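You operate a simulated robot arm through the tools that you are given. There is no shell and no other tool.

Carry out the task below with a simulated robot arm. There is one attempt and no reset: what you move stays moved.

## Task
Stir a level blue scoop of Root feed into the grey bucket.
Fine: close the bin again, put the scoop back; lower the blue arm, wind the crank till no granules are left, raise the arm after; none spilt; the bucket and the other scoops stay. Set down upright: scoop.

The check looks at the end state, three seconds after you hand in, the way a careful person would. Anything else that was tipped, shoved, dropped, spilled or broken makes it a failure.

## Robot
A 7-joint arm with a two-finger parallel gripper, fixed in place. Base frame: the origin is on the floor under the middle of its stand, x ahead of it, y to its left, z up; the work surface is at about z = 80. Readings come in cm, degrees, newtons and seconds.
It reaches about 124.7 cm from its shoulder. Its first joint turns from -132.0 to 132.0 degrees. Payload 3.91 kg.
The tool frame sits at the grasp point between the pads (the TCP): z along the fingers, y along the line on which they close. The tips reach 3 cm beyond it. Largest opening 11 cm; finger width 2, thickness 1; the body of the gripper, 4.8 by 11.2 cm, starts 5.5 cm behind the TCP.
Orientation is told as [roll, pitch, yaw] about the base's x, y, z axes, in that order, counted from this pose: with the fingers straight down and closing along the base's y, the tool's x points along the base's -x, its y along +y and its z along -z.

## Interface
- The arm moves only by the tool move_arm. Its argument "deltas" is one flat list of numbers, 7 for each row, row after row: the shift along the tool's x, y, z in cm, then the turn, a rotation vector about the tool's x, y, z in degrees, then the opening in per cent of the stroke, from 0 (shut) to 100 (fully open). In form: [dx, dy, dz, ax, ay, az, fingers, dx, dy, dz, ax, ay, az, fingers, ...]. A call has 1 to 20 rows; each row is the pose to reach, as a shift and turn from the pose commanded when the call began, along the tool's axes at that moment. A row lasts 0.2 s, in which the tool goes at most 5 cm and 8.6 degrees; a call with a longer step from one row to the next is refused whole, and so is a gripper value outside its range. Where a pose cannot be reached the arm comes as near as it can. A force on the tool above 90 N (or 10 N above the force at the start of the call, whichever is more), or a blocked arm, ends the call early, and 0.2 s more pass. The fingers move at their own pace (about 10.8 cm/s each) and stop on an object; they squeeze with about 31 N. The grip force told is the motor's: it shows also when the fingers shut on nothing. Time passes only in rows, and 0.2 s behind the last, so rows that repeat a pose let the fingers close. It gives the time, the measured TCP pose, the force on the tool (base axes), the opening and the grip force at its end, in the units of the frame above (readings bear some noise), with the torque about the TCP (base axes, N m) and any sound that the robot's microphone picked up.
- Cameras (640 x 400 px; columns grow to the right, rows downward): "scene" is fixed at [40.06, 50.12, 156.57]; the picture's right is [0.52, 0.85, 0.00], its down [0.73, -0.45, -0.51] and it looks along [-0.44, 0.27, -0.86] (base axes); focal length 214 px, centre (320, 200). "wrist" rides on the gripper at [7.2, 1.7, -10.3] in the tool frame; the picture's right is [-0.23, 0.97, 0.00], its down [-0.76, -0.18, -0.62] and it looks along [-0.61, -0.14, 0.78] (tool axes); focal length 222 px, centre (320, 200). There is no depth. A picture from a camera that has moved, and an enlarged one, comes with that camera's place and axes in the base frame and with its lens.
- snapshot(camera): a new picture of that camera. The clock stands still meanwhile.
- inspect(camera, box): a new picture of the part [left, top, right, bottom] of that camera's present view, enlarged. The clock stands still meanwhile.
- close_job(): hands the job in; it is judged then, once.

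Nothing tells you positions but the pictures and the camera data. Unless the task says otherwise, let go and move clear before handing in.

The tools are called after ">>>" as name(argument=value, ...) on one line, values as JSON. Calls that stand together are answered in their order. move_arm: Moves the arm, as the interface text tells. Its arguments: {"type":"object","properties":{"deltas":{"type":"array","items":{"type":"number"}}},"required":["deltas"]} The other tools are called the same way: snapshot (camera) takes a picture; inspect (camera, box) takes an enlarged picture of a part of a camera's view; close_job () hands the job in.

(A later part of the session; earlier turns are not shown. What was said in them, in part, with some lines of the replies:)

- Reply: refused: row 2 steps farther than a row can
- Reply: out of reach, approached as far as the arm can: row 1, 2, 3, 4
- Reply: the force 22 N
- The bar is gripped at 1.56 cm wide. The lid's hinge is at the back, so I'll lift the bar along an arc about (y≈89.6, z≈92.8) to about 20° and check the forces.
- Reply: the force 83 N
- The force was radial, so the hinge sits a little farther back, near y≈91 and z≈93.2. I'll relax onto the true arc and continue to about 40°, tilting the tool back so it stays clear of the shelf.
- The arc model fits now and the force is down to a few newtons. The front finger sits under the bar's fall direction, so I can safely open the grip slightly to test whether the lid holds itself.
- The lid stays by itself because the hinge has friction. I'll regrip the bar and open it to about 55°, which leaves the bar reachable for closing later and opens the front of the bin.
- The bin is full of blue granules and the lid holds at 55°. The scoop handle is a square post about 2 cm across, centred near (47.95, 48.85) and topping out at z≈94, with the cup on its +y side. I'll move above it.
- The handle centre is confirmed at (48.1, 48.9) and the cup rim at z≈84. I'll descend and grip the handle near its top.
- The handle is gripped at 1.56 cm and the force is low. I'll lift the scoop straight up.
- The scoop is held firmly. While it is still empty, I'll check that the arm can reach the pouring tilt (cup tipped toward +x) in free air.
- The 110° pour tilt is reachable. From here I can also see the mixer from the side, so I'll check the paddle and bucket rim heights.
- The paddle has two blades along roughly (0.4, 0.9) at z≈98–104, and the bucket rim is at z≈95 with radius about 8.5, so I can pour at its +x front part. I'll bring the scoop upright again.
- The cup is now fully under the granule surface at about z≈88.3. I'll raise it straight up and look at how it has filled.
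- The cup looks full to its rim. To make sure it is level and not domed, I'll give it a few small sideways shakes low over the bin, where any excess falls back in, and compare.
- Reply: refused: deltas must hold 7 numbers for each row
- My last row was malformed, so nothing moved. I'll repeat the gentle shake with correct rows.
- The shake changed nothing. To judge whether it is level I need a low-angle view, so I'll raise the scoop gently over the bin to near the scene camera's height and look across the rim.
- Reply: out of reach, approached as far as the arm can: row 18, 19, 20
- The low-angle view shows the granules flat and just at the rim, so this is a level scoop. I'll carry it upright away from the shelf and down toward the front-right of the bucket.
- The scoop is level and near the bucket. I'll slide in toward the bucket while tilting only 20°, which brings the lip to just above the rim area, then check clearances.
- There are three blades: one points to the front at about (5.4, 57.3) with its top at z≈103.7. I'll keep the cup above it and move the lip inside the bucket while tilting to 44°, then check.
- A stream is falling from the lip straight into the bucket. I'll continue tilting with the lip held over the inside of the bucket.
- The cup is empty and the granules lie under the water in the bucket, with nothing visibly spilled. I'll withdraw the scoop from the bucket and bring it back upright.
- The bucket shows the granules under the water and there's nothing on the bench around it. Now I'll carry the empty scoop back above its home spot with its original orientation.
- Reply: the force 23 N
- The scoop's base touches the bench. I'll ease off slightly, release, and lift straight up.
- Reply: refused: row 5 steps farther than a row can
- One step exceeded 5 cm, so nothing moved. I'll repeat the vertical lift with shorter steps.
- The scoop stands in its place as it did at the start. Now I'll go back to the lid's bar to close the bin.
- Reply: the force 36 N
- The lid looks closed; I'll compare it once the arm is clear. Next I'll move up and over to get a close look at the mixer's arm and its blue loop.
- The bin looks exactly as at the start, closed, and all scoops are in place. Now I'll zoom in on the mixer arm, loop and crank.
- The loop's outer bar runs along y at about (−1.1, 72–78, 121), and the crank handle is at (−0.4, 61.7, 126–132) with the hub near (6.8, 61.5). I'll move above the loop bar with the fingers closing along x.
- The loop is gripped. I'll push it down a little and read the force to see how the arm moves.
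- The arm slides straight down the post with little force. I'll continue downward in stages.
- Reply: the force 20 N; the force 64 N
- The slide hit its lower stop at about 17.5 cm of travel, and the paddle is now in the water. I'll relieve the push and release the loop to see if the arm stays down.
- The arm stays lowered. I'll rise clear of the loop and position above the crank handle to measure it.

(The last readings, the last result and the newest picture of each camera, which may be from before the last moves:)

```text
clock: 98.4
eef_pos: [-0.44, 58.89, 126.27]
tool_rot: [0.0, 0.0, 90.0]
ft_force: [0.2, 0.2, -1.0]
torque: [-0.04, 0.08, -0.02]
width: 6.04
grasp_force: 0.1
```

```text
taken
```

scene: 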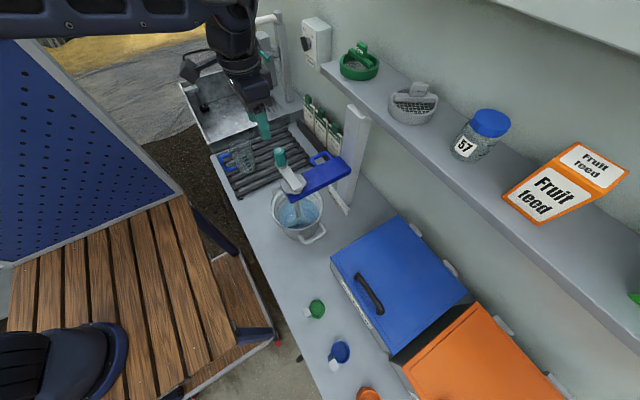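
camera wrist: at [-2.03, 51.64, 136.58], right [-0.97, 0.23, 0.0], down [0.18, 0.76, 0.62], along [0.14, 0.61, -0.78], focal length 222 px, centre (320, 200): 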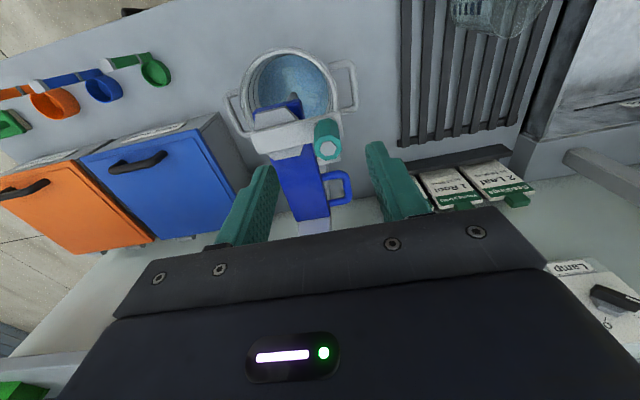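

>>> inspect(camera="wrist", box=[220, 40, 380, 200])

>>> inspect(camera="scene", box=[255, 130, 365, 240])

```text
2.50 times, centred on (300, 120) of wrist
camera zoom: at [-2.03, 51.64, 136.58], right [-0.97, 0.23, 0.0], down [0.18, 0.76, 0.62], along [0.14, 0.61, -0.78], focal length 555 px, centre (370, 400)
```

zoom: 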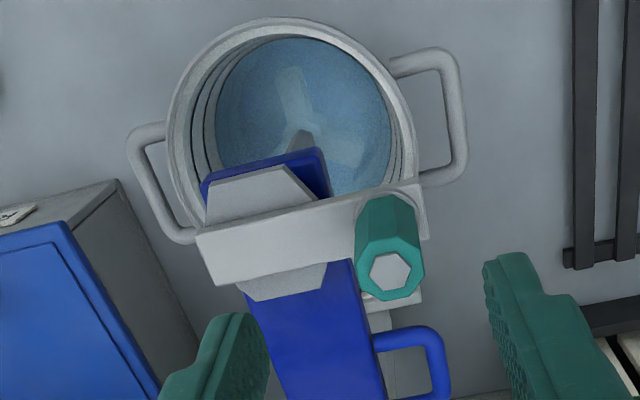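

```text
3.64 times, centred on (310, 185) of scene
camera zoom: at [40.06, 50.12, 156.57], right [0.52, 0.85, 0.0], down [0.73, -0.45, -0.51], along [-0.44, 0.27, -0.86], focal length 780 px, centre (356, 254)
```

zoom: 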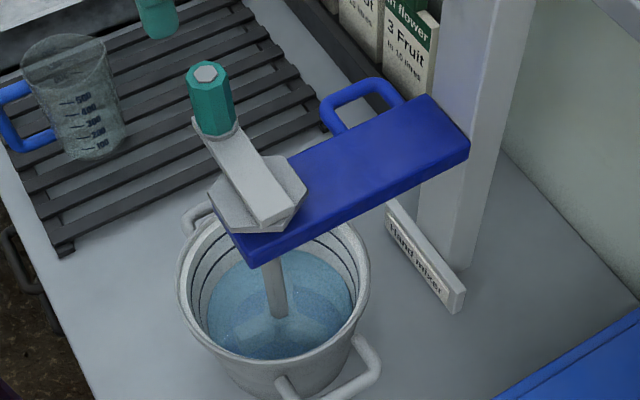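

The crank handle's axis is at about (−0.4, 62.0), z 108–114, with the hub at about (6.7, 61.8). I'll lower over the handle and grip it.

>>> move_arm(deltas=[-1.6, 0, 2, 0, 0, 0, 55, -3.1, 0, 5, 0, 0, 0, 55, -3.1, 0, 8.5, 0, 0, 0, 55, -3.1, 0, 11, 0, 0, 0, 55])

>>> snapshot(camera="wrist")

>>> inspect(camera="scene", box=[235, 110, 365, 240])

```text
clock: 99.4
eef_pos: [-0.56, 62.07, 115.24]
tool_rot: [0.0, -0.1, 90.0]
ft_force: [0.0, -0.3, -0.5]
torque: [0.03, -0.03, 0.0]
width: 6.04
grasp_force: 0.0
```

```text
taken
camera wrist: at [-2.13, 54.73, 125.62], right [-0.97, 0.23, 0.0], down [0.18, 0.76, 0.62], along [0.14, 0.61, -0.78], focal length 222 px, centre (320, 200)
```

wrist: 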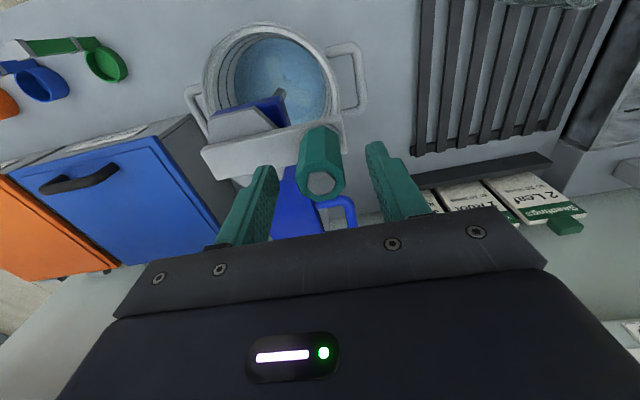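

```text
3.08 times, centred on (300, 175) of scene
camera zoom: at [40.06, 50.12, 156.57], right [0.52, 0.85, 0.0], down [0.73, -0.45, -0.51], along [-0.44, 0.27, -0.86], focal length 660 px, centre (382, 277)
```

zoom: 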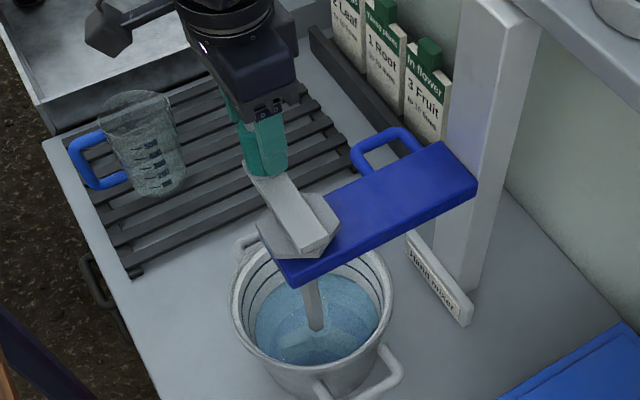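

>>> move_arm(deltas=[0, 0, 1.5, 0, 0, 0, 55, 0, 0, 2.9, 0, 0, 0, 55, 0, 0, 2.9, 0, 0, 0, 30, 0, 0, 2.9, 0, 0, 0, 0, 0, 0, 2.9, 0, 0, 0, 0, 0, 0, 2.9, 0, 0, 0, 0])

>>> inspect(camera="scene", box=[235, 110, 365, 240])

```text
clock: 100.8
eef_pos: [-0.59, 62.11, 112.41]
tool_rot: [0.0, -0.1, 90.1]
ft_force: [-8.0, 0.7, -1.7]
torque: [1.31, 0.0, -0.04]
width: 2.88
grasp_force: 45.2
```

```text
3.08 times, centred on (300, 175) of scene
camera zoom: at [40.06, 50.12, 156.57], right [0.52, 0.85, 0.0], down [0.73, -0.45, -0.51], along [-0.44, 0.27, -0.86], focal length 660 px, centre (382, 277)
```

zoom: 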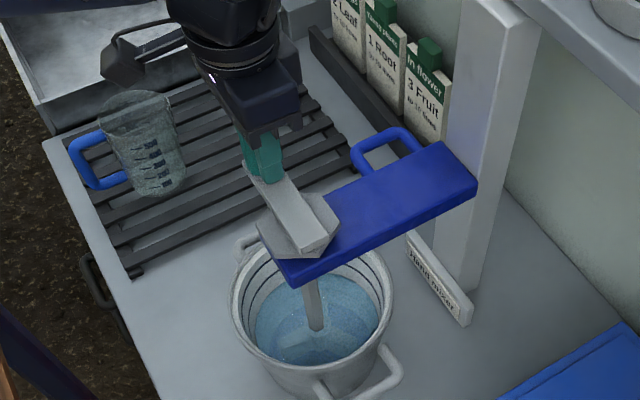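

The handle is gripped at 2.88 cm. I'll turn the crank about 30° first and use the forces to check my centre and radius.

>>> move_arm(deltas=[0.63, 0, 0, 0, 0, 0, 0, 1.26, -0.06, 0, 0, 0, 0, 0, 1.88, -0.18, 0, 0, 0, 0, 0, 2.5, -0.33, 0, 0, 0, 0, 0, 3.08, -0.56, 0, 0, 0, 0, 0, 3.66, -0.82, 0, 0, 0, 0, 0])

>>> inspect(camera="scene", box=[235, 110, 365, 240])

```text
clock: 102.2
eef_pos: [0.46, 58.28, 112.37]
tool_rot: [0.0, -0.1, 90.0]
ft_force: [-0.5, 0.0, 0.8]
torque: [0.01, -0.02, 0.01]
width: 0.02
grasp_force: 37.7
```

```text
3.08 times, centred on (300, 175) of scene
camera zoom: at [40.06, 50.12, 156.57], right [0.52, 0.85, 0.0], down [0.73, -0.45, -0.51], along [-0.44, 0.27, -0.86], focal length 660 px, centre (382, 277)
```

zoom: 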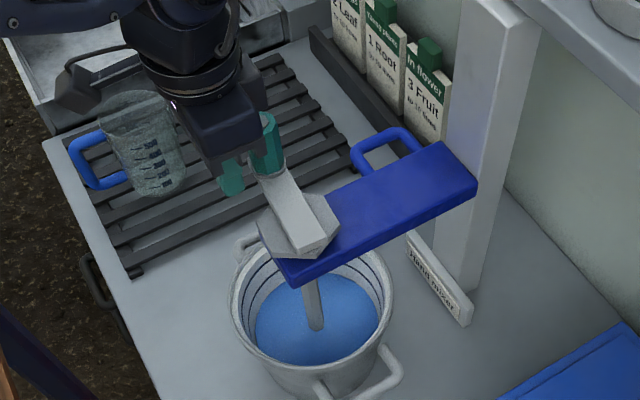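

The pads slid off the handle along their open side, so gripping won't carry it round. I'll instead push the handle around the circle with closed fingers trailing it, going toward +y from where I am now.

>>> move_arm(deltas=[-1.35, 0.68, 0, 0, 0, 0, 0, -2.84, 0.98, 0, 0, 0, 0, 0, -4.35, 0.96, 0, 0, 0, 0, 0, -5.83, 0.63, 0, 0, 0, 0, 0, -7.21, 0, 0, 0, 0, 0, 0])

>>> inspect(camera="scene", box=[235, 110, 365, 240])

>>> snapshot(camera="wrist")

```text
clock: 103.4
eef_pos: [0.27, 65.66, 112.49]
tool_rot: [0.1, -0.1, 90.0]
ft_force: [0.3, -0.9, 0.5]
torque: [0.01, 0.0, -0.04]
width: 0.0
grasp_force: 38.0
```

```text
3.08 times, centred on (300, 175) of scene
camera zoom: at [40.06, 50.12, 156.57], right [0.52, 0.85, 0.0], down [0.73, -0.45, -0.51], along [-0.44, 0.27, -0.86], focal length 660 px, centre (382, 277)
```

zoom: 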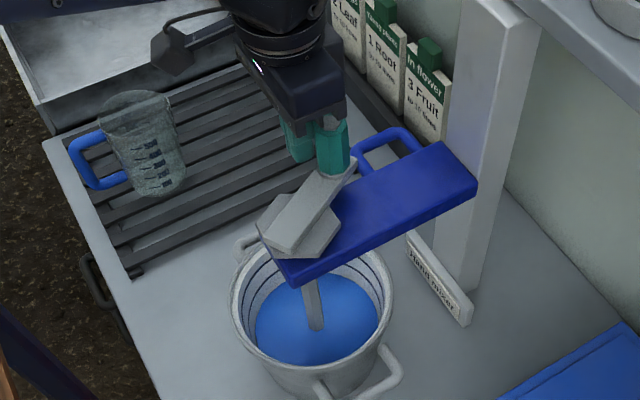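

```text
taken
camera wrist: at [-1.35, 58.3, 122.81], right [-0.97, 0.23, 0.0], down [0.18, 0.76, 0.62], along [0.14, 0.61, -0.78], focal length 222 px, centre (320, 200)
```

wrist: 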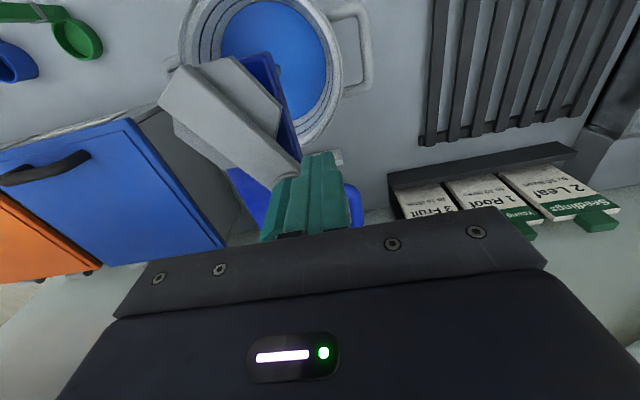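

The crank turns freely when pushed. I'll push it through a full revolution.

>>> move_arm(deltas=[-1.748, -1.446, 0, 0, 0, 0, 0, -2.964, -3.361, 0, 0, 0, 0, 0, -3.528, -5.558, 0, 0, 0, 0, 0, -3.385, -7.821, 0, 0, 0, 0, 0, -2.55, -9.93, 0, 0, 0, 0, 0, -1.104, -11.678, 0, 0, 0, 0, 0, 0.811, -12.894, 0, 0, 0, 0, 0, 3.008, -13.458, 0, 0, 0, 0, 0, 5.271, -13.315, 0, 0, 0, 0, 0, 7.381, -12.48, 0, 0, 0, 0, 0, 9.128, -11.034, 0, 0, 0, 0, 0, 10.344, -9.119, 0, 0, 0, 0, 0, 10.908, -6.922, 0, 0, 0, 0, 0, 10.765, -4.659, 0, 0, 0, 0, 0, 9.93, -2.55, 0, 0, 0, 0, 0, 8.485, -0.802, 0, 0, 0, 0, 0, 6.569, 0.414, 0, 0, 0, 0, 0, 4.373, 0.978, 0, 0, 0, 0, 0, 2.109, 0.835, 0, 0, 0, 0, 0, 0, 0, 0, 0, 0, 0, 0])

>>> inspect(camera="scene", box=[235, 110, 365, 240])

```text
clock: 107.2
eef_pos: [-0.34, 59.47, 112.44]
tool_rot: [-0.5, 0.9, 90.0]
ft_force: [18.8, -71.2, 29.8]
torque: [1.86, 0.41, -0.23]
width: 0.02
grasp_force: 37.8
stopped in row 18: the force on the tool passed its limit at 138 N (the readings are from after the stop); the commanded pose is now the measured one
```

```text
3.08 times, centred on (300, 175) of scene
camera zoom: at [40.06, 50.12, 156.57], right [0.52, 0.85, 0.0], down [0.73, -0.45, -0.51], along [-0.44, 0.27, -0.86], focal length 660 px, centre (382, 277)
```

zoom: 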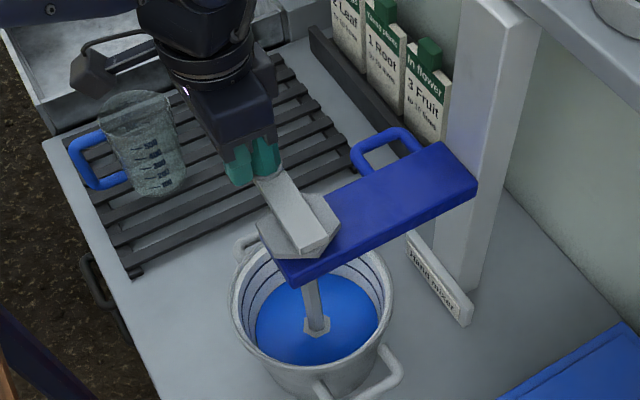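

The push stopped on a force limit with the crank back near its start angle. I'll back off slightly and look closely at the crank and the bucket before going on.

>>> move_arm(deltas=[0.8, 0, 0, 0, 0, 0, 0, 1.5, 0, 0, 0, 0, 0, 0])

>>> inspect(camera="scene", box=[270, 130, 340, 240])

>>> inspect(camera="scene", box=[270, 185, 330, 235])

>>> snapshot(camera="wrist")

```text
clock: 107.8
eef_pos: [-0.32, 58.61, 112.18]
tool_rot: [-0.4, 0.9, 90.0]
ft_force: [0.8, 0.3, 0.1]
torque: [-0.03, 0.02, 0.05]
width: 0.04
grasp_force: 37.8
```

```text
3.64 times, centred on (305, 185) of scene
camera zoom: at [40.06, 50.12, 156.57], right [0.52, 0.85, 0.0], down [0.73, -0.45, -0.51], along [-0.44, 0.27, -0.86], focal length 780 px, centre (374, 254)
```

zoom: 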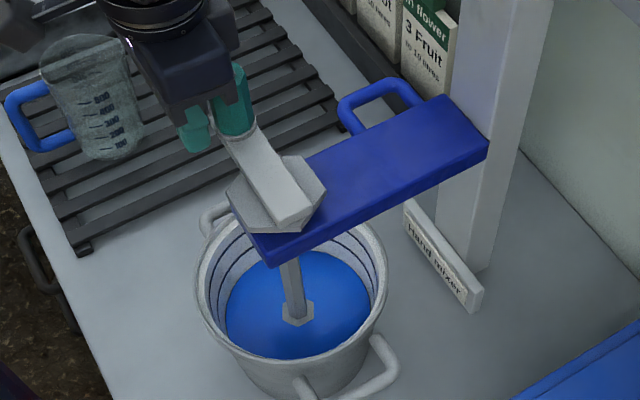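

```text
8.00 times, centred on (300, 210) of scene
camera zoom: at [40.06, 50.12, 156.57], right [0.52, 0.85, 0.0], down [0.73, -0.45, -0.51], along [-0.44, 0.27, -0.86], focal length 1716 px, centre (480, 120)
```

zoom: 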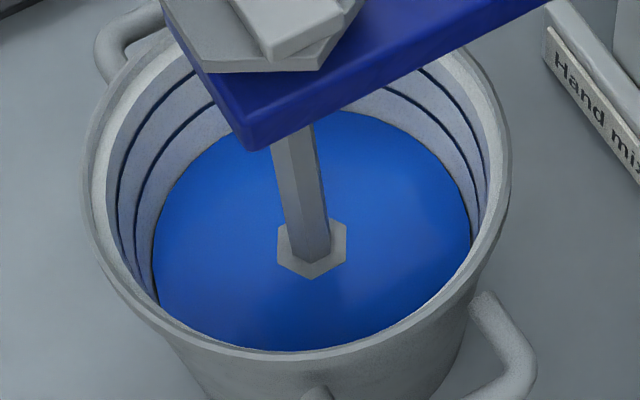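

```text
taken
camera wrist: at [-2.1, 51.48, 122.64], right [-0.97, 0.23, -0.01], down [0.17, 0.77, 0.61], along [0.15, 0.6, -0.79], focal length 222 px, centre (320, 200)
```

wrist: 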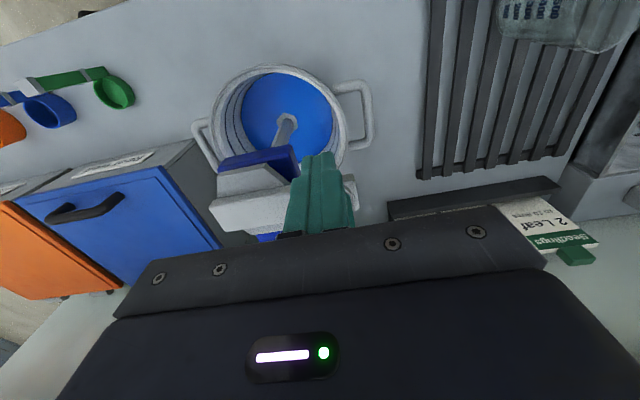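

>>> move_arm(deltas=[-0.4, 0, 0, 0, 0, 0, 0, -0.8, 0, 0, 0, 0, 0, 0, -1.2, 0, 0, 0, 0, 0, 0, -1.6, 0, 0, 0, 0, 0, 0, -2, 0, 0, 0, 0, 0, 0])

>>> inspect(camera="scene", box=[235, 110, 365, 240])

```text
clock: 108.9
eef_pos: [-0.34, 59.52, 112.16]
tool_rot: [-0.5, 1.5, 90.1]
ft_force: [12.2, -55.5, 24.3]
torque: [1.64, 0.28, -0.13]
width: 0.01
grasp_force: 37.8
stopped in row 5: the force on the tool passed its limit at 100 N (the readings are from after the stop); the commanded pose is now the measured one
```

```text
3.08 times, centred on (300, 175) of scene
camera zoom: at [40.06, 50.12, 156.57], right [0.52, 0.85, 0.0], down [0.73, -0.45, -0.51], along [-0.44, 0.27, -0.86], focal length 660 px, centre (382, 277)
```

zoom: 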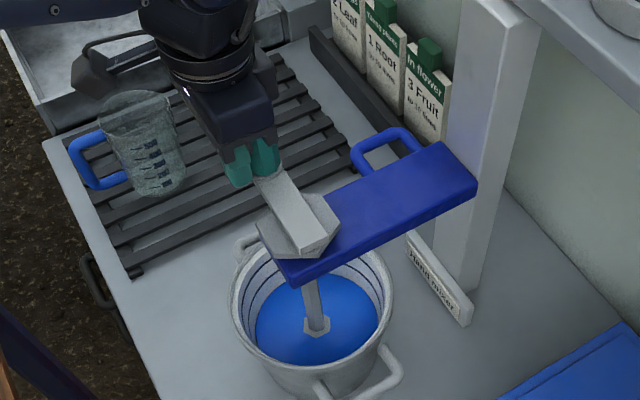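

>>> snapshot(camera="wrist")

>>> inspect(camera="wrist", box=[200, 50, 400, 250])

>>> inspect(camera="scene", box=[270, 135, 330, 195])

```text
taken
camera wrist: at [-2.1, 52.55, 122.7], right [-0.97, 0.23, -0.02], down [0.17, 0.78, 0.6], along [0.15, 0.58, -0.8], focal length 222 px, centre (320, 200)
```

wrist: 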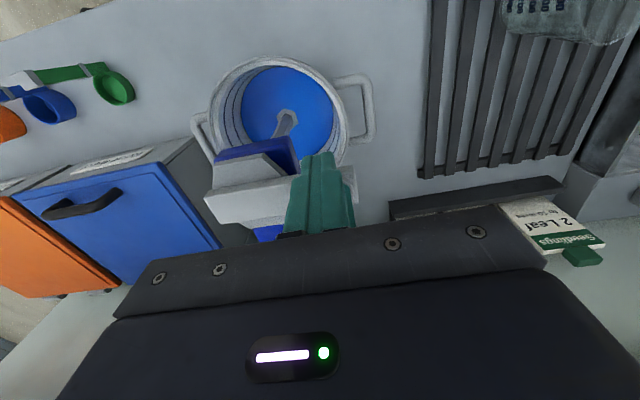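

```text
2.00 times, centred on (300, 150) of wrist
camera zoom: at [-2.1, 52.55, 122.7], right [-0.97, 0.23, -0.02], down [0.17, 0.78, 0.6], along [0.15, 0.58, -0.8], focal length 444 px, centre (360, 300)
```

zoom: 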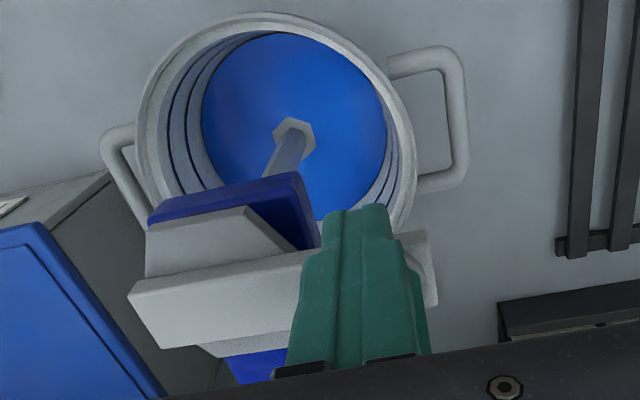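

```text
6.67 times, centred on (300, 165) of scene
camera zoom: at [40.06, 50.12, 156.57], right [0.52, 0.85, 0.0], down [0.73, -0.45, -0.51], along [-0.44, 0.27, -0.86], focal length 1430 px, centre (453, 433)
```

zoom: 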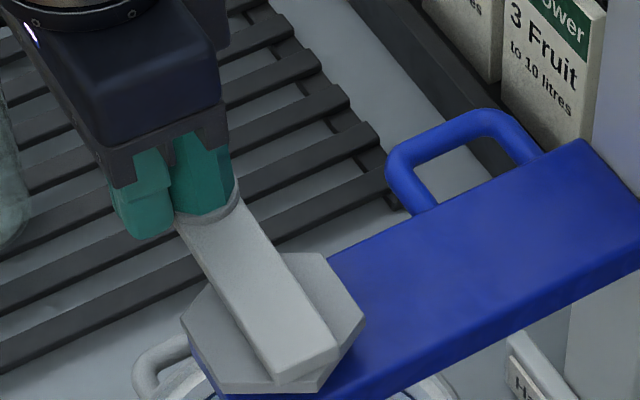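

>>> move_arm(deltas=[1, 0, 0, 1.5, -0.5, 0, 0, 1, 0, -4, 1.5, -0.5, 0, 0, 1, 0, -8, 1.5, -0.5, 0, 0, -3, 0, -8, 1.5, -0.5, 0, 0, -7, 0, -8, 1.5, -0.5, 0, 0, -7, 0, -4, 1.5, -0.5, 0, 0, -7, 0, 0, 1.5, -0.5, 0, 0])

>>> inspect(camera="scene", box=[235, 110, 365, 240])

```text
clock: 110.5
eef_pos: [-0.25, 66.74, 111.71]
tool_rot: [-2.1, 1.1, 90.1]
ft_force: [0.4, 0.3, 0.3]
torque: [0.0, 0.01, 0.03]
width: 0.0
grasp_force: 38.1
```

```text
3.08 times, centred on (300, 175) of scene
camera zoom: at [40.06, 50.12, 156.57], right [0.52, 0.85, 0.0], down [0.73, -0.45, -0.51], along [-0.44, 0.27, -0.86], focal length 660 px, centre (382, 277)
```

zoom: 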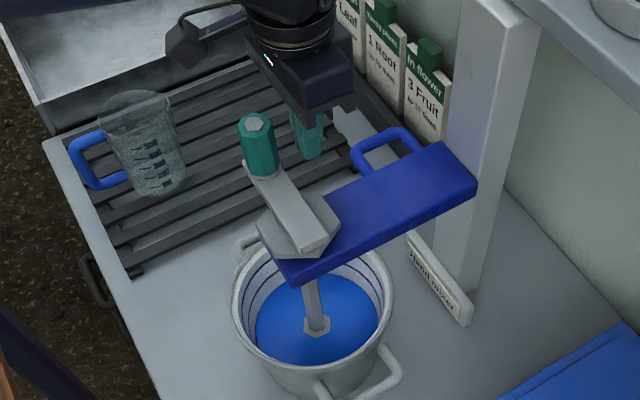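

>>> inspect(camera="scene", box=[280, 100, 360, 180])

>>> snapshot(camera="wrist")

```text
5.00 times, centred on (320, 140) of scene
camera zoom: at [40.06, 50.12, 156.57], right [0.52, 0.85, 0.0], down [0.73, -0.45, -0.51], along [-0.44, 0.27, -0.86], focal length 1072 px, centre (320, 500)
```

zoom: 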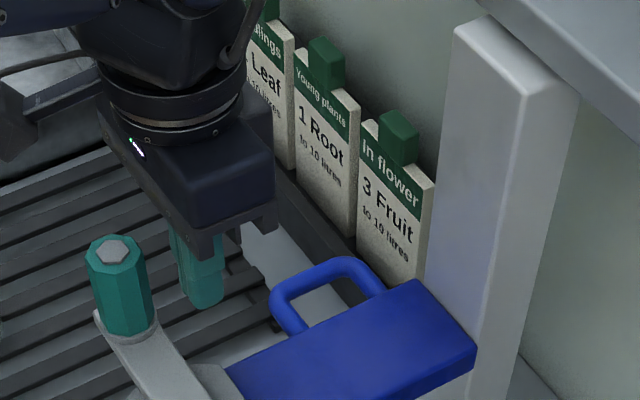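

```text
taken
camera wrist: at [-2.3, 59.65, 122.15], right [-0.97, 0.22, -0.04], down [0.15, 0.77, 0.62], along [0.17, 0.59, -0.79], focal length 222 px, centre (320, 200)
```

wrist: 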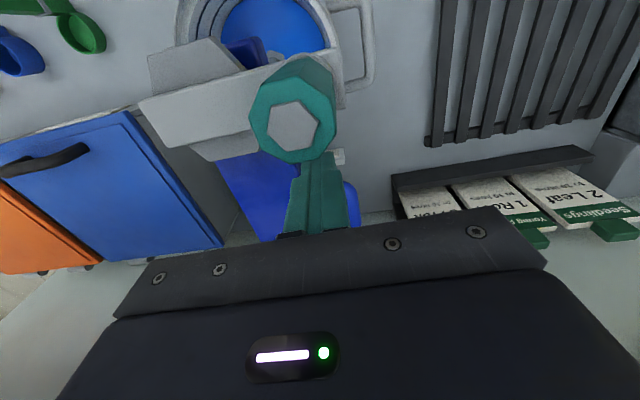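

>>> move_arm(deltas=[0.6, -0.2, 0, -1, -0.5, 0, 0, 1.3, -0.3, 0, -2.1, -1.1, 0, 0, 1.9, -0.2, 0, -2.1, -1.1, 0, 0, 2.5, 0, 0, -2.1, -1.1, 0, 0, 3.2, 0.1, 0, -2.1, -1.1, 0, 0, 3.9, 0.2, 0, -2.1, -1.1, 0, 0, 4.6, 0.25, 0, -2.1, -1.1, 0, 0])

>>> inspect(camera="scene", box=[235, 110, 365, 240])

```text
clock: 112.1
eef_pos: [-0.64, 62.27, 111.92]
tool_rot: [0.1, -0.2, 90.2]
ft_force: [-0.8, -0.4, -0.1]
torque: [-0.01, 0.02, -0.02]
width: 0.0
grasp_force: 37.9
```

```text
3.08 times, centred on (300, 175) of scene
camera zoom: at [40.06, 50.12, 156.57], right [0.52, 0.85, 0.0], down [0.73, -0.45, -0.51], along [-0.44, 0.27, -0.86], focal length 660 px, centre (382, 277)
```

zoom: 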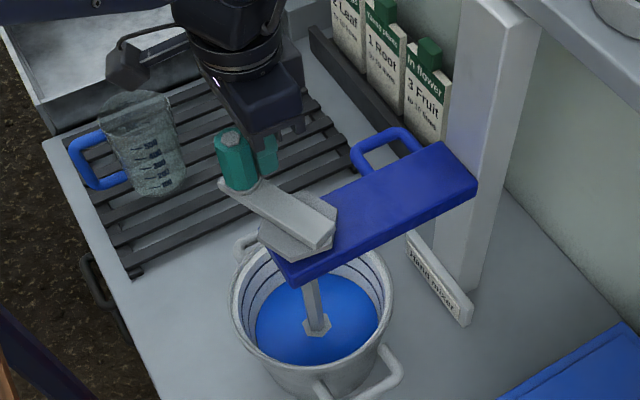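

>>> inspect(camera="scene", box=[275, 190, 325, 235])

```text
8.89 times, centred on (300, 212) of scene
camera zoom: at [40.06, 50.12, 156.57], right [0.52, 0.85, 0.0], down [0.73, -0.45, -0.51], along [-0.44, 0.27, -0.86], focal length 1906 px, centre (498, 89)
```

zoom: 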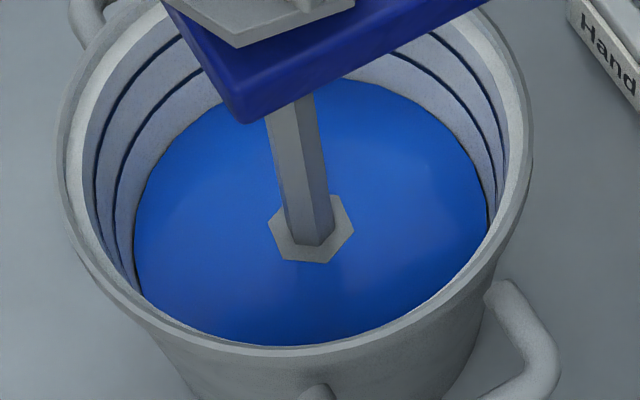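

The crank moves freely in this direction, so it seems to have an end stop after one full turn the other way. The water already looks uniformly blue; I'll wind it most of a turn back to make sure everything is dissolved.

>>> move_arm(deltas=[2.26, -0.197, 0, 0, 0, 0, 0, 4.348, -1.084, 0, 0, 0, 0, 0, 6.06, -2.572, 0, 0, 0, 0, 0, 7.228, -4.516, 0, 0, 0, 0, 0, 7.739, -6.726, 0, 0, 0, 0, 0, 7.541, -8.986, 0, 0, 0, 0, 0, 6.654, -11.074, 0, 0, 0, 0, 0, 5.166, -12.786, 0, 0, 0, 0, 0, 3.222, -13.954, 0, 0, 0, 0, 0, 1.012, -14.465, 0, 0, 0, 0, 0, -1.248, -14.267, 0, 0, 0, 0, 0, -3.336, -13.38, 0, 0, 0, 0, 0, -5.048, -11.892, 0, 0, 0, 0, 0, -6.216, -9.948, 0, 0, 0, 0, 0, -6.727, -7.738, 0, 0, 0, 0, 0])

>>> inspect(camera="scene", box=[235, 110, 365, 240])

>>> inspect(camera="scene", box=[275, 190, 325, 235])

```text
clock: 115.3
eef_pos: [7.01, 68.97, 111.9]
tool_rot: [0.0, -0.1, 90.1]
ft_force: [-0.1, 0.0, -0.1]
torque: [0.02, 0.04, -0.01]
width: 0.03
grasp_force: 37.6
```

```text
3.08 times, centred on (300, 175) of scene
camera zoom: at [40.06, 50.12, 156.57], right [0.52, 0.85, 0.0], down [0.73, -0.45, -0.51], along [-0.44, 0.27, -0.86], focal length 660 px, centre (382, 277)
```

zoom: 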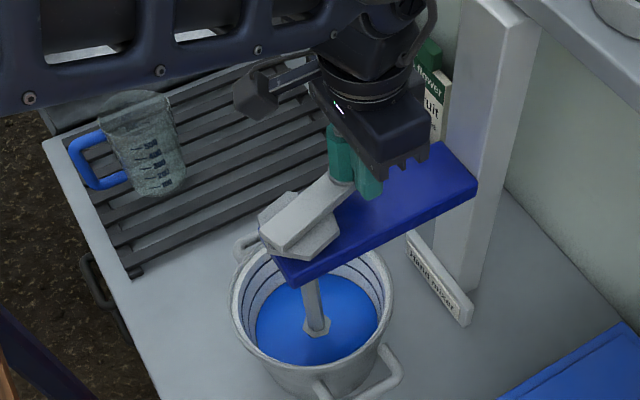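

```text
8.89 times, centred on (300, 212) of scene
camera zoom: at [40.06, 50.12, 156.57], right [0.52, 0.85, 0.0], down [0.73, -0.45, -0.51], along [-0.44, 0.27, -0.86], focal length 1906 px, centre (498, 89)
```

zoom: 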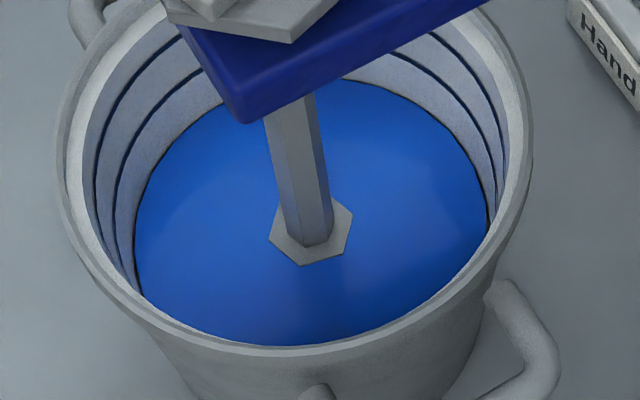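

>>> move_arm(deltas=[-0.5, -0.5, -3.5, 0, 0, 0, 0, -0.5, -0.5, -7.5, 0, 0, 0, 0, 1.5, 3, -7.5, 0, 0, 0, 0, 4.2, 7.1, -7.5, 0, 0, 0, 0, 5.2, 7.6, -7.5, 0, 0, 0, 0, 5.2, 7.6, -3.5, 0, 0, 0, 0, 5.2, 7.6, 0, 0, 0, 0, 0])

>>> snapshot(camera="wrist")

>>> inspect(camera="scene", box=[235, 110, 365, 240])

```text
clock: 116.9
eef_pos: [-0.46, 63.77, 111.97]
tool_rot: [0.0, -0.1, 90.2]
ft_force: [0.4, 0.0, 0.4]
torque: [0.02, 0.01, -0.02]
width: 0.0
grasp_force: 37.5
```

```text
taken
camera wrist: at [-2.12, 56.52, 122.29], right [-0.97, 0.22, 0.0], down [0.18, 0.76, 0.62], along [0.14, 0.61, -0.78], focal length 222 px, centre (320, 200)
```

wrist: 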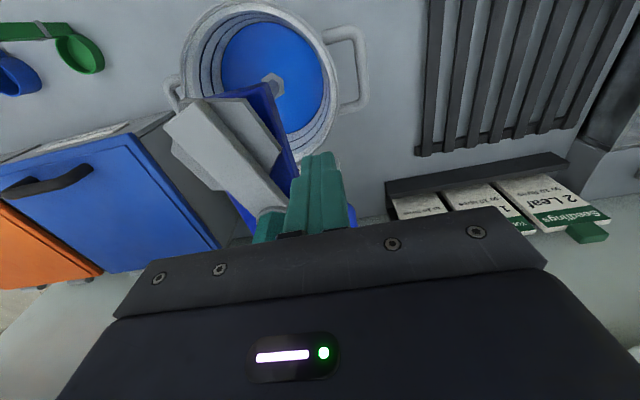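

```text
3.08 times, centred on (300, 175) of scene
camera zoom: at [40.06, 50.12, 156.57], right [0.52, 0.85, 0.0], down [0.73, -0.45, -0.51], along [-0.44, 0.27, -0.86], focal length 660 px, centre (382, 277)
```

zoom: 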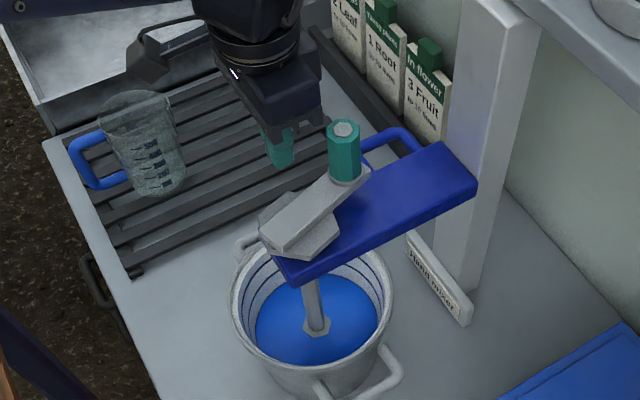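

>>> move_arm(deltas=[-2.065, -0.938, 0, 0, 0, 0, 0, -3.74, -2.467, 0, 0, 0, 0, 0, -4.861, -4.439, 0, 0, 0, 0, 0, -5.317, -6.661, 0, 0, 0, 0, 0, -5.064, -8.916, 0, 0, 0, 0, 0, -4.126, -10.981, 0, 0, 0, 0, 0, -2.597, -12.656, 0, 0, 0, 0, 0, -0.625, -13.777, 0, 0, 0, 0, 0, 1.597, -14.233, 0, 0, 0, 0, 0, 3.852, -13.98, 0, 0, 0, 0, 0, 5.917, -13.042, 0, 0, 0, 0, 0, 7.592, -11.513, 0, 0, 0, 0, 0, 8.713, -9.541, 0, 0, 0, 0, 0, 9.169, -7.319, 0, 0, 0, 0, 0, 8.916, -5.064, 0, 0, 0, 0, 0, 7.978, -2.999, 0, 0, 0, 0, 0])

>>> inspect(camera="scene", box=[235, 110, 365, 240])

>>> inspect(camera="scene", box=[275, 190, 325, 235])

```text
clock: 120.3
eef_pos: [2.55, 55.69, 111.96]
tool_rot: [0.1, -0.1, 90.0]
ft_force: [0.0, -0.8, -0.2]
torque: [0.01, 0.07, 0.03]
width: 0.01
grasp_force: 37.6
```

```text
3.08 times, centred on (300, 175) of scene
camera zoom: at [40.06, 50.12, 156.57], right [0.52, 0.85, 0.0], down [0.73, -0.45, -0.51], along [-0.44, 0.27, -0.86], focal length 660 px, centre (382, 277)
```

zoom: 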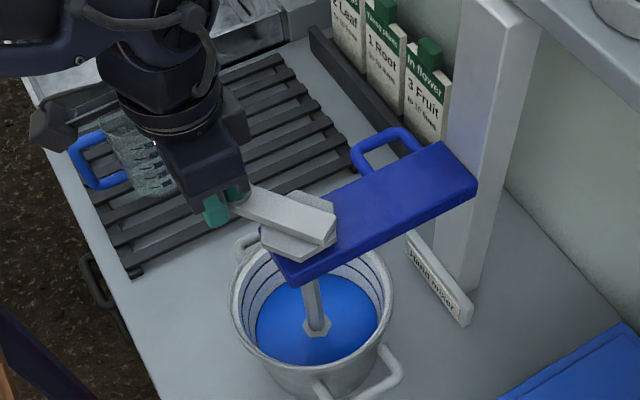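

```text
8.89 times, centred on (300, 212) of scene
camera zoom: at [40.06, 50.12, 156.57], right [0.52, 0.85, 0.0], down [0.73, -0.45, -0.51], along [-0.44, 0.27, -0.86], focal length 1906 px, centre (498, 89)
```

zoom: 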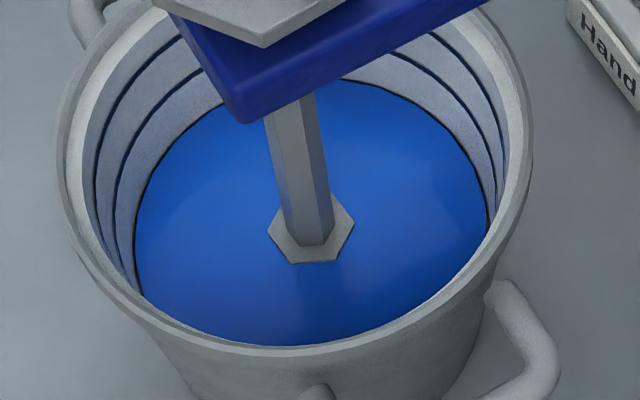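

The colour no longer changes, so the feed is fully dissolved. Now I'll return to the blue loop to raise the mixer arm.

>>> move_arm(deltas=[0.5, 0.3, -3.5, 0, 0, 0, 0, 0.5, 0.3, -7, 0, 0, 0, 0, 0.5, 0.3, -10.5, 0, 0, 0, 0, -3, 1, -11, 0, 0, 0, 20, -7, 2, -11, 0, 0, 0, 35, -11, 3, -11, 0, 0, 0, 35, -15, 3.8, -11, 0, 0, 0, 35, -19.2, 4.2, -11, 0, 0, 0, 35])

>>> snapshot(camera="wrist")

>>> snapshot(camera="scene")

```text
clock: 122.1
eef_pos: [-1.77, 74.86, 123.0]
tool_rot: [0.1, -0.1, 90.1]
ft_force: [-0.3, -1.1, 0.8]
torque: [0.04, 0.02, -0.02]
width: 3.83
grasp_force: 0.0
```

```text
taken
camera wrist: at [-3.36, 67.75, 133.34], right [-0.97, 0.23, 0.0], down [0.18, 0.76, 0.62], along [0.14, 0.61, -0.78], focal length 222 px, centre (320, 200)
```

wrist: 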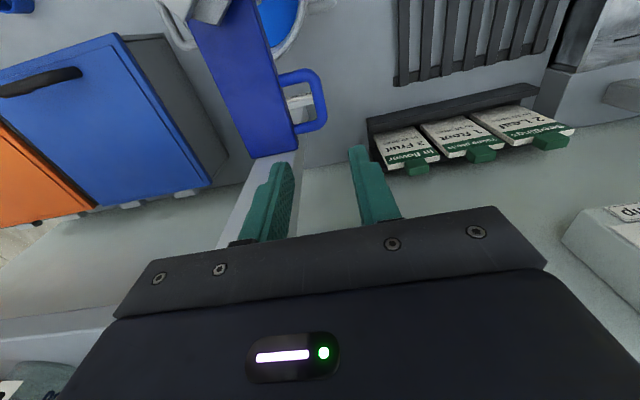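

```text
taken
```

scene: 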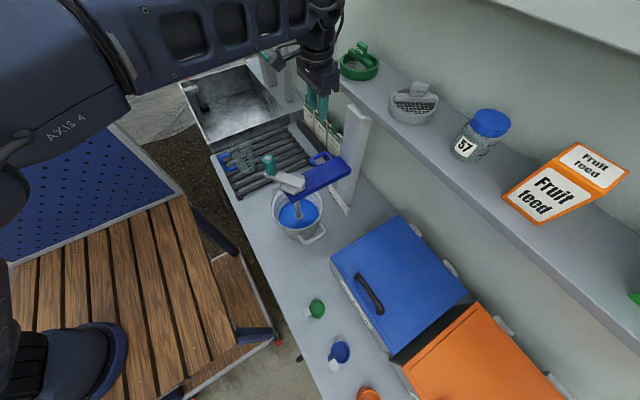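

>>> move_arm(deltas=[0, -0.1, 4, 0, 0, 0, 35, 0, -0.1, 8, 0, 0, 0, 35, 0, -0.1, 12, 0, 0, 0, 35, 0, -0.1, 15.5, 0, 0, 0, 35, 0, -0.1, 18, 0, 0, 0, 35, 0, -0.1, 18.7, 0, 0, 0, 35])

>>> snapshot(camera="wrist")

```text
clock: 123.5
eef_pos: [-1.65, 75.02, 104.17]
tool_rot: [0.1, -0.2, 90.1]
ft_force: [0.2, 0.2, -0.6]
torque: [0.02, 0.0, 0.04]
width: 3.86
grasp_force: 0.1
```

```text
taken
camera wrist: at [-3.27, 67.73, 114.57], right [-0.97, 0.22, 0.0], down [0.18, 0.76, 0.62], along [0.14, 0.61, -0.78], focal length 222 px, centre (320, 200)
```

wrist: 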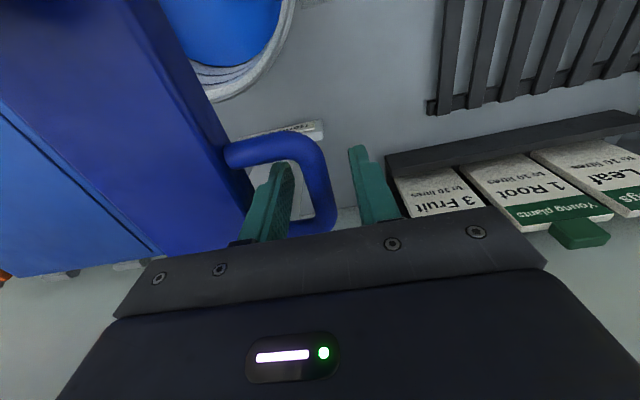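

The fingers straddle the loop again. I'll close and raise the arm straight up in small steps, watching the force.

>>> move_arm(deltas=[0, 0, 0, 0, 0, 0, 15, 0, 0, 0, 0, 0, 0, 0, 0, 0, 0, 0, 0, 0, 0, 0, 0, 0, 0, 0, 0, 0, 0, 0, -0.8, 0, 0, 0, 0, 0, 0, -1.8, 0, 0, 0, 0, 0, 0, -2.8, 0, 0, 0, 0, 0, 0, -3.8, 0, 0, 0, 0, 0, 0, -4.8, 0, 0, 0, 0, 0, 0, -5.8, 0, 0, 0, 0, 0, 0, -6.8, 0, 0, 0, 0, 0, 0, -7.8, 0, 0, 0, 0])

>>> inspect(camera="scene", box=[240, 60, 380, 240])

```text
clock: 126.1
eef_pos: [-1.8, 74.85, 111.93]
tool_rot: [0.0, 0.0, 90.2]
ft_force: [-2.0, -6.9, -10.3]
torque: [-0.39, -0.01, -0.13]
width: 1.36
grasp_force: 44.9
```

```text
2.22 times, centred on (310, 150) of scene
camera zoom: at [40.06, 50.12, 156.57], right [0.52, 0.85, 0.0], down [0.73, -0.45, -0.51], along [-0.44, 0.27, -0.86], focal length 477 px, centre (342, 311)
```

zoom: 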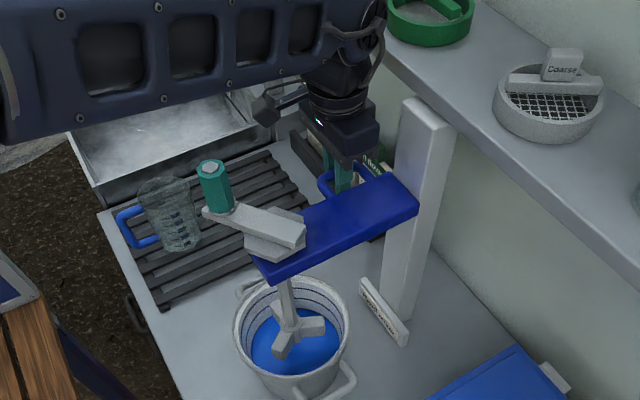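

>>> move_arm(deltas=[0, 0, -1, 0, 0, 0, 0, 0, 0, -2, 0, 0, 0, 0, 0, 0, -3, 0, 0, 0, 0, 0, 0, -4, 0, 0, 0, 0, 0, 0, -5, 0, 0, 0, 0, 0, 0, -6, 0, 0, 0, 0, 0, 0, -7, 0, 0, 0, 0, 0, 0, -8, 0, 0, 0, 0, 0, 0, -9, 0, 0, 0, 0, 0, 0, -9.6, 0, 0, 0, 0])

>>> inspect(camera="scene", box=[240, 60, 380, 240])

```text
clock: 128.3
eef_pos: [-1.62, 74.96, 121.42]
tool_rot: [0.1, 0.2, 90.2]
ft_force: [-1.7, -15.2, -40.8]
torque: [0.13, 0.02, -0.1]
width: 1.34
grasp_force: 44.9
```

```text
2.22 times, centred on (310, 150) of scene
camera zoom: at [40.06, 50.12, 156.57], right [0.52, 0.85, 0.0], down [0.73, -0.45, -0.51], along [-0.44, 0.27, -0.86], focal length 477 px, centre (342, 311)
```

zoom: 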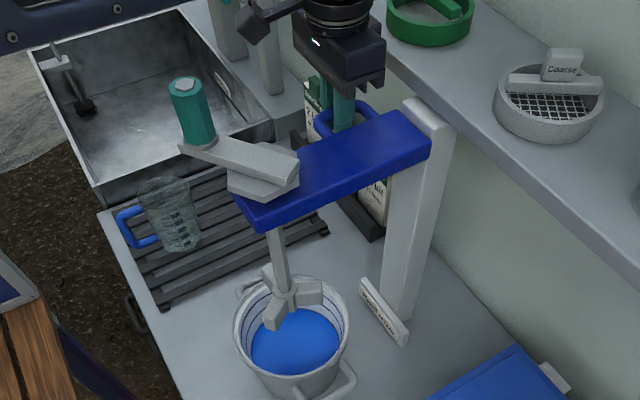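

The arm reached its upper stop at its starting height. I'll relax, release the loop and move up clear.

>>> move_arm(deltas=[0, 0, 0.15, 0, 0, 0, 0, 0, 0, 0.15, 0, 0, 0, 15, 0, 0, 0.15, 0, 0, 0, 35, 0, 0, 0.15, 0, 0, 0, 35])

>>> inspect(camera="scene", box=[240, 60, 380, 240])

>>> snapshot(camera="wrist")

```text
clock: 129.3
eef_pos: [-1.59, 74.93, 121.49]
tool_rot: [0.1, -0.1, 90.1]
ft_force: [0.8, 0.5, -0.6]
torque: [0.05, 0.01, 0.01]
width: 3.85
grasp_force: 0.2
```

```text
2.22 times, centred on (310, 150) of scene
camera zoom: at [40.06, 50.12, 156.57], right [0.52, 0.85, 0.0], down [0.73, -0.45, -0.51], along [-0.44, 0.27, -0.86], focal length 477 px, centre (342, 311)
```

zoom: 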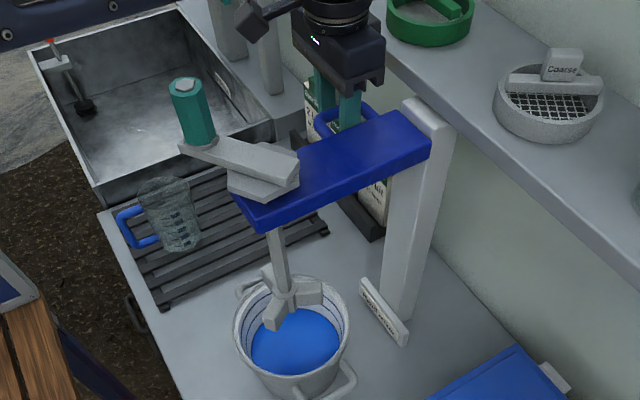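

```text
taken
camera wrist: at [-3.26, 67.71, 131.87], right [-0.97, 0.23, 0.0], down [0.18, 0.76, 0.62], along [0.14, 0.61, -0.78], focal length 222 px, centre (320, 200)
```

wrist: 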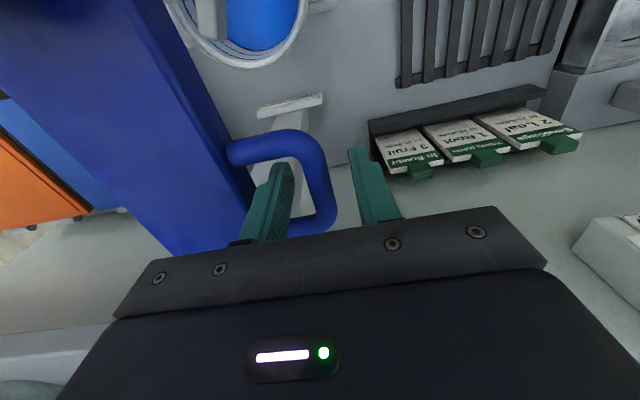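

>>> move_arm(deltas=[0, 0, -3.5, 0, 0, 0, 35, 0, 0, -8, 0, 0, 0, 35, 0, 0, -12.5, 0, 0, 0, 35, 0, 0, -17, 0, 0, 0, 35, 0, 0, -21.5, 0, 0, 0, 35, 0, 0, -25, 0, 0, 0, 35, 4.5, 0, -25, 0, 0, 0, 35, 9, 0, -25, 0, 0, 0, 35, 13.5, 0, -25, 0, 0, 0, 35, 18, 0, -25, 0, 0, 0, 35, 22.5, 0, -25, 0, 0, 0, 35, 27, 0, -25, 0, 0, 0, 35])

>>> snapshot(camera="scene")

>>> snapshot(camera="wrist")

>>> inspect(camera="scene", box=[265, 165, 335, 245])

```text
clock: 131.9
eef_pos: [-1.62, 48.04, 146.28]
tool_rot: [0.0, 0.0, 90.1]
ft_force: [-0.3, 1.0, -0.5]
torque: [-0.08, 0.0, -0.02]
width: 3.87
grasp_force: 0.0
out of reach, approached as far as the arm can: row 6
```

```text
taken
```

scene: 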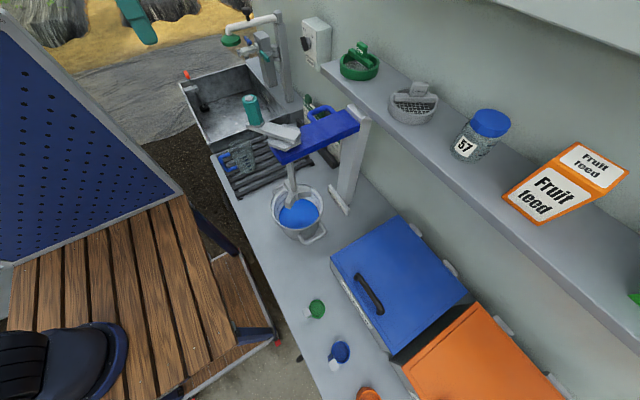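

```text
taken
camera wrist: at [-3.19, 40.81, 156.68], right [-0.97, 0.23, 0.0], down [0.18, 0.76, 0.62], along [0.14, 0.61, -0.78], focal length 222 px, centre (320, 200)
```

wrist: 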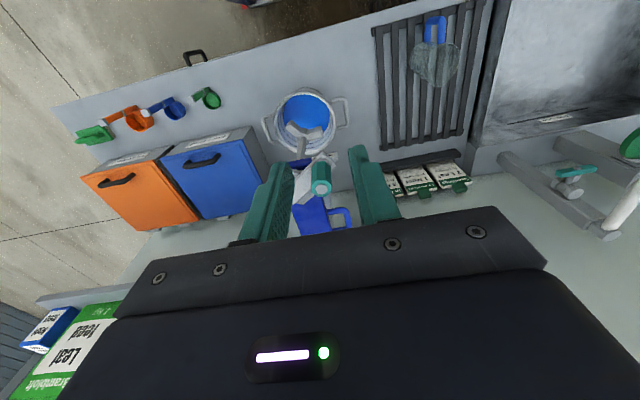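

```text
5.00 times, centred on (300, 205) of scene
camera zoom: at [40.06, 50.12, 156.57], right [0.52, 0.85, 0.0], down [0.73, -0.45, -0.51], along [-0.44, 0.27, -0.86], focal length 1072 px, centre (420, 175)
```

zoom: 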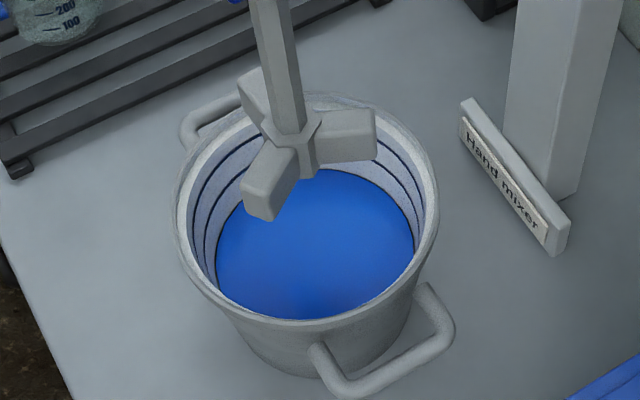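

>>> inspect(camera="wrist", box=[270, 80, 350, 150])

>>> inspect(camera="scene", box=[270, 230, 390, 400])

>>> inspect(camera="scene", box=[320, 200, 560, 400])

```text
5.71 times, centred on (310, 115) of wrist
camera zoom: at [-3.19, 40.81, 156.68], right [-0.97, 0.23, 0.0], down [0.18, 0.76, 0.62], along [0.14, 0.61, -0.78], focal length 1269 px, centre (377, 686)
```

zoom: 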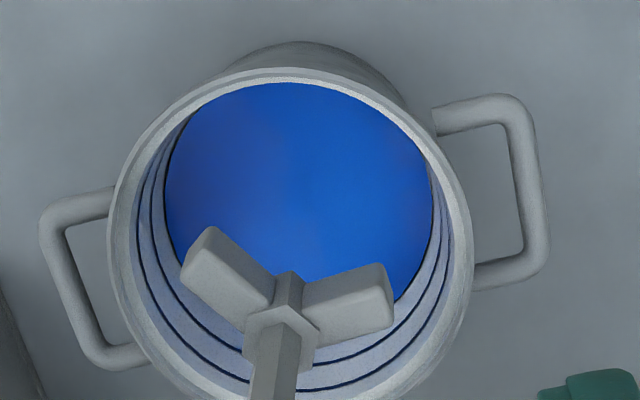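

```text
2.35 times, centred on (330, 315) of scene
camera zoom: at [40.06, 50.12, 156.57], right [0.52, 0.85, 0.0], down [0.73, -0.45, -0.51], along [-0.44, 0.27, -0.86], focal length 505 px, centre (296, -71)
```

zoom: 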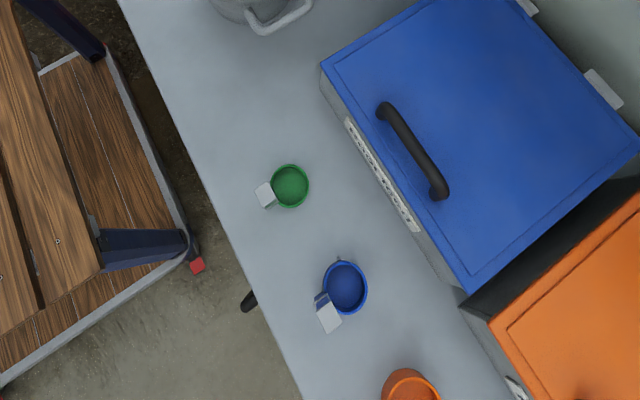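

```text
2.00 times, centred on (440, 300) of scene
camera zoom: at [40.06, 50.12, 156.57], right [0.52, 0.85, 0.0], down [0.73, -0.45, -0.51], along [-0.44, 0.27, -0.86], focal length 429 px, centre (80, 0)
```

zoom: 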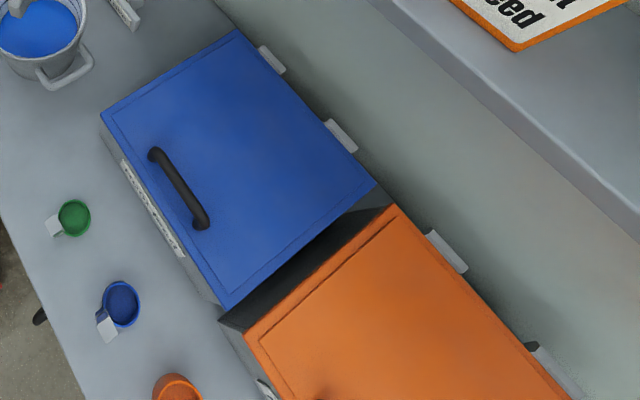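

Everything looks in place, but I see a tiny speck just behind the blue scoop's cup. I'll look closer at it.

>>> inspect(camera="scene", box=[322, 325, 362, 375])

>>> inspect(camera="wrist", box=[60, 70, 240, 170])

>>> inspect(camera="scene", box=[260, 215, 340, 275])

```text
8.00 times, centred on (342, 350) of scene
camera zoom: at [40.06, 50.12, 156.57], right [0.52, 0.85, 0.0], down [0.73, -0.45, -0.51], along [-0.44, 0.27, -0.86], focal length 1716 px, centre (144, -1000)
```

zoom: 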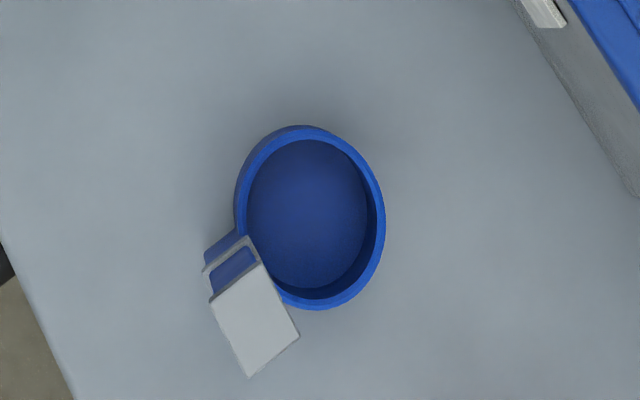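

```text
3.56 times, centred on (150, 120) of wrist
camera zoom: at [-3.19, 40.81, 156.68], right [-0.97, 0.23, 0.0], down [0.18, 0.76, 0.62], along [0.14, 0.61, -0.78], focal length 790 px, centre (924, 484)
```

zoom: 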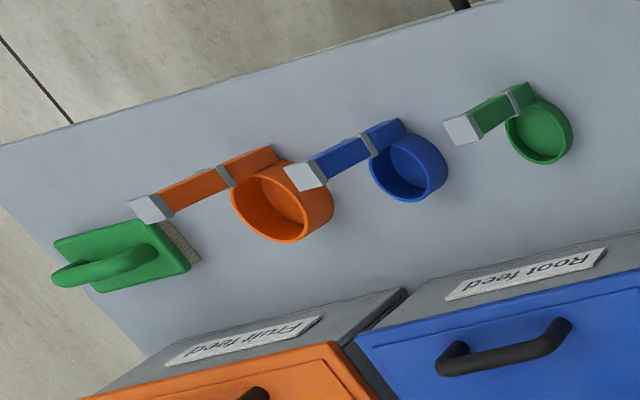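

```text
6.67 times, centred on (300, 245) of scene
camera zoom: at [40.06, 50.12, 156.57], right [0.52, 0.85, 0.0], down [0.73, -0.45, -0.51], along [-0.44, 0.27, -0.86], focal length 1430 px, centre (453, -100)
```

zoom: 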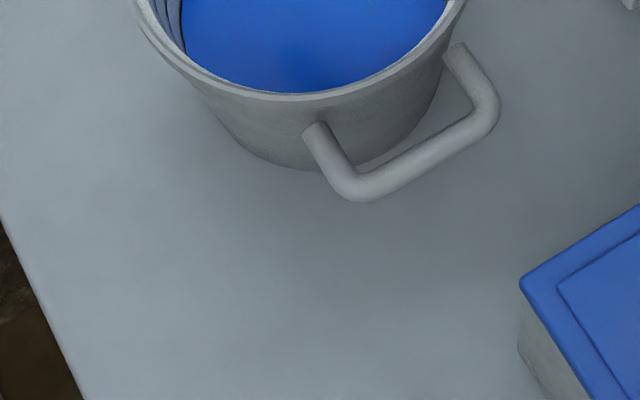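

The Root feed has been stirred into the grey bucket, and the water is now an even blue with no granules visible. The bin is closed and the blue scoop stands upright in its place. The mixer arm is back up, and the bucket and other scoops have not moved. Nothing was spilled and the gripper is clear, so I'm handing in.

>>> close_job()

```text
The job is handed in.
```

I stirred one level blue scoop of Root feed into the grey bucket and handed the job in. I don't have the verdict yet.

- **Scoop:** I filled it from the blue-lidded Root feed bin, and a low-angle view showed the granules flat at the rim. After pouring, I put it back upright in its original spot.
- **Bin:** The lid is closed and looks the same as at the start.
- **Mixing:** I lowered the blue arm and wound the crank about 2.7 turns in total, then raised the arm back to its upper stop. The crank stopped hard after one full turn one way, so I wound it back and then forward again. That stop pushed the tool up to 138 N, but I saw no damage.
- **Granules:** By the last turns the water had stopped changing colour. It is now an even blue with no granules visible. The blue water hides the bottom of the bucket, so I couldn't see down to it.
- **Everything else:** I saw no spill on the bench. The bucket, the other scoops and the items on the shelf looked unmoved. The crank handle now rests at a different angle from where it started.
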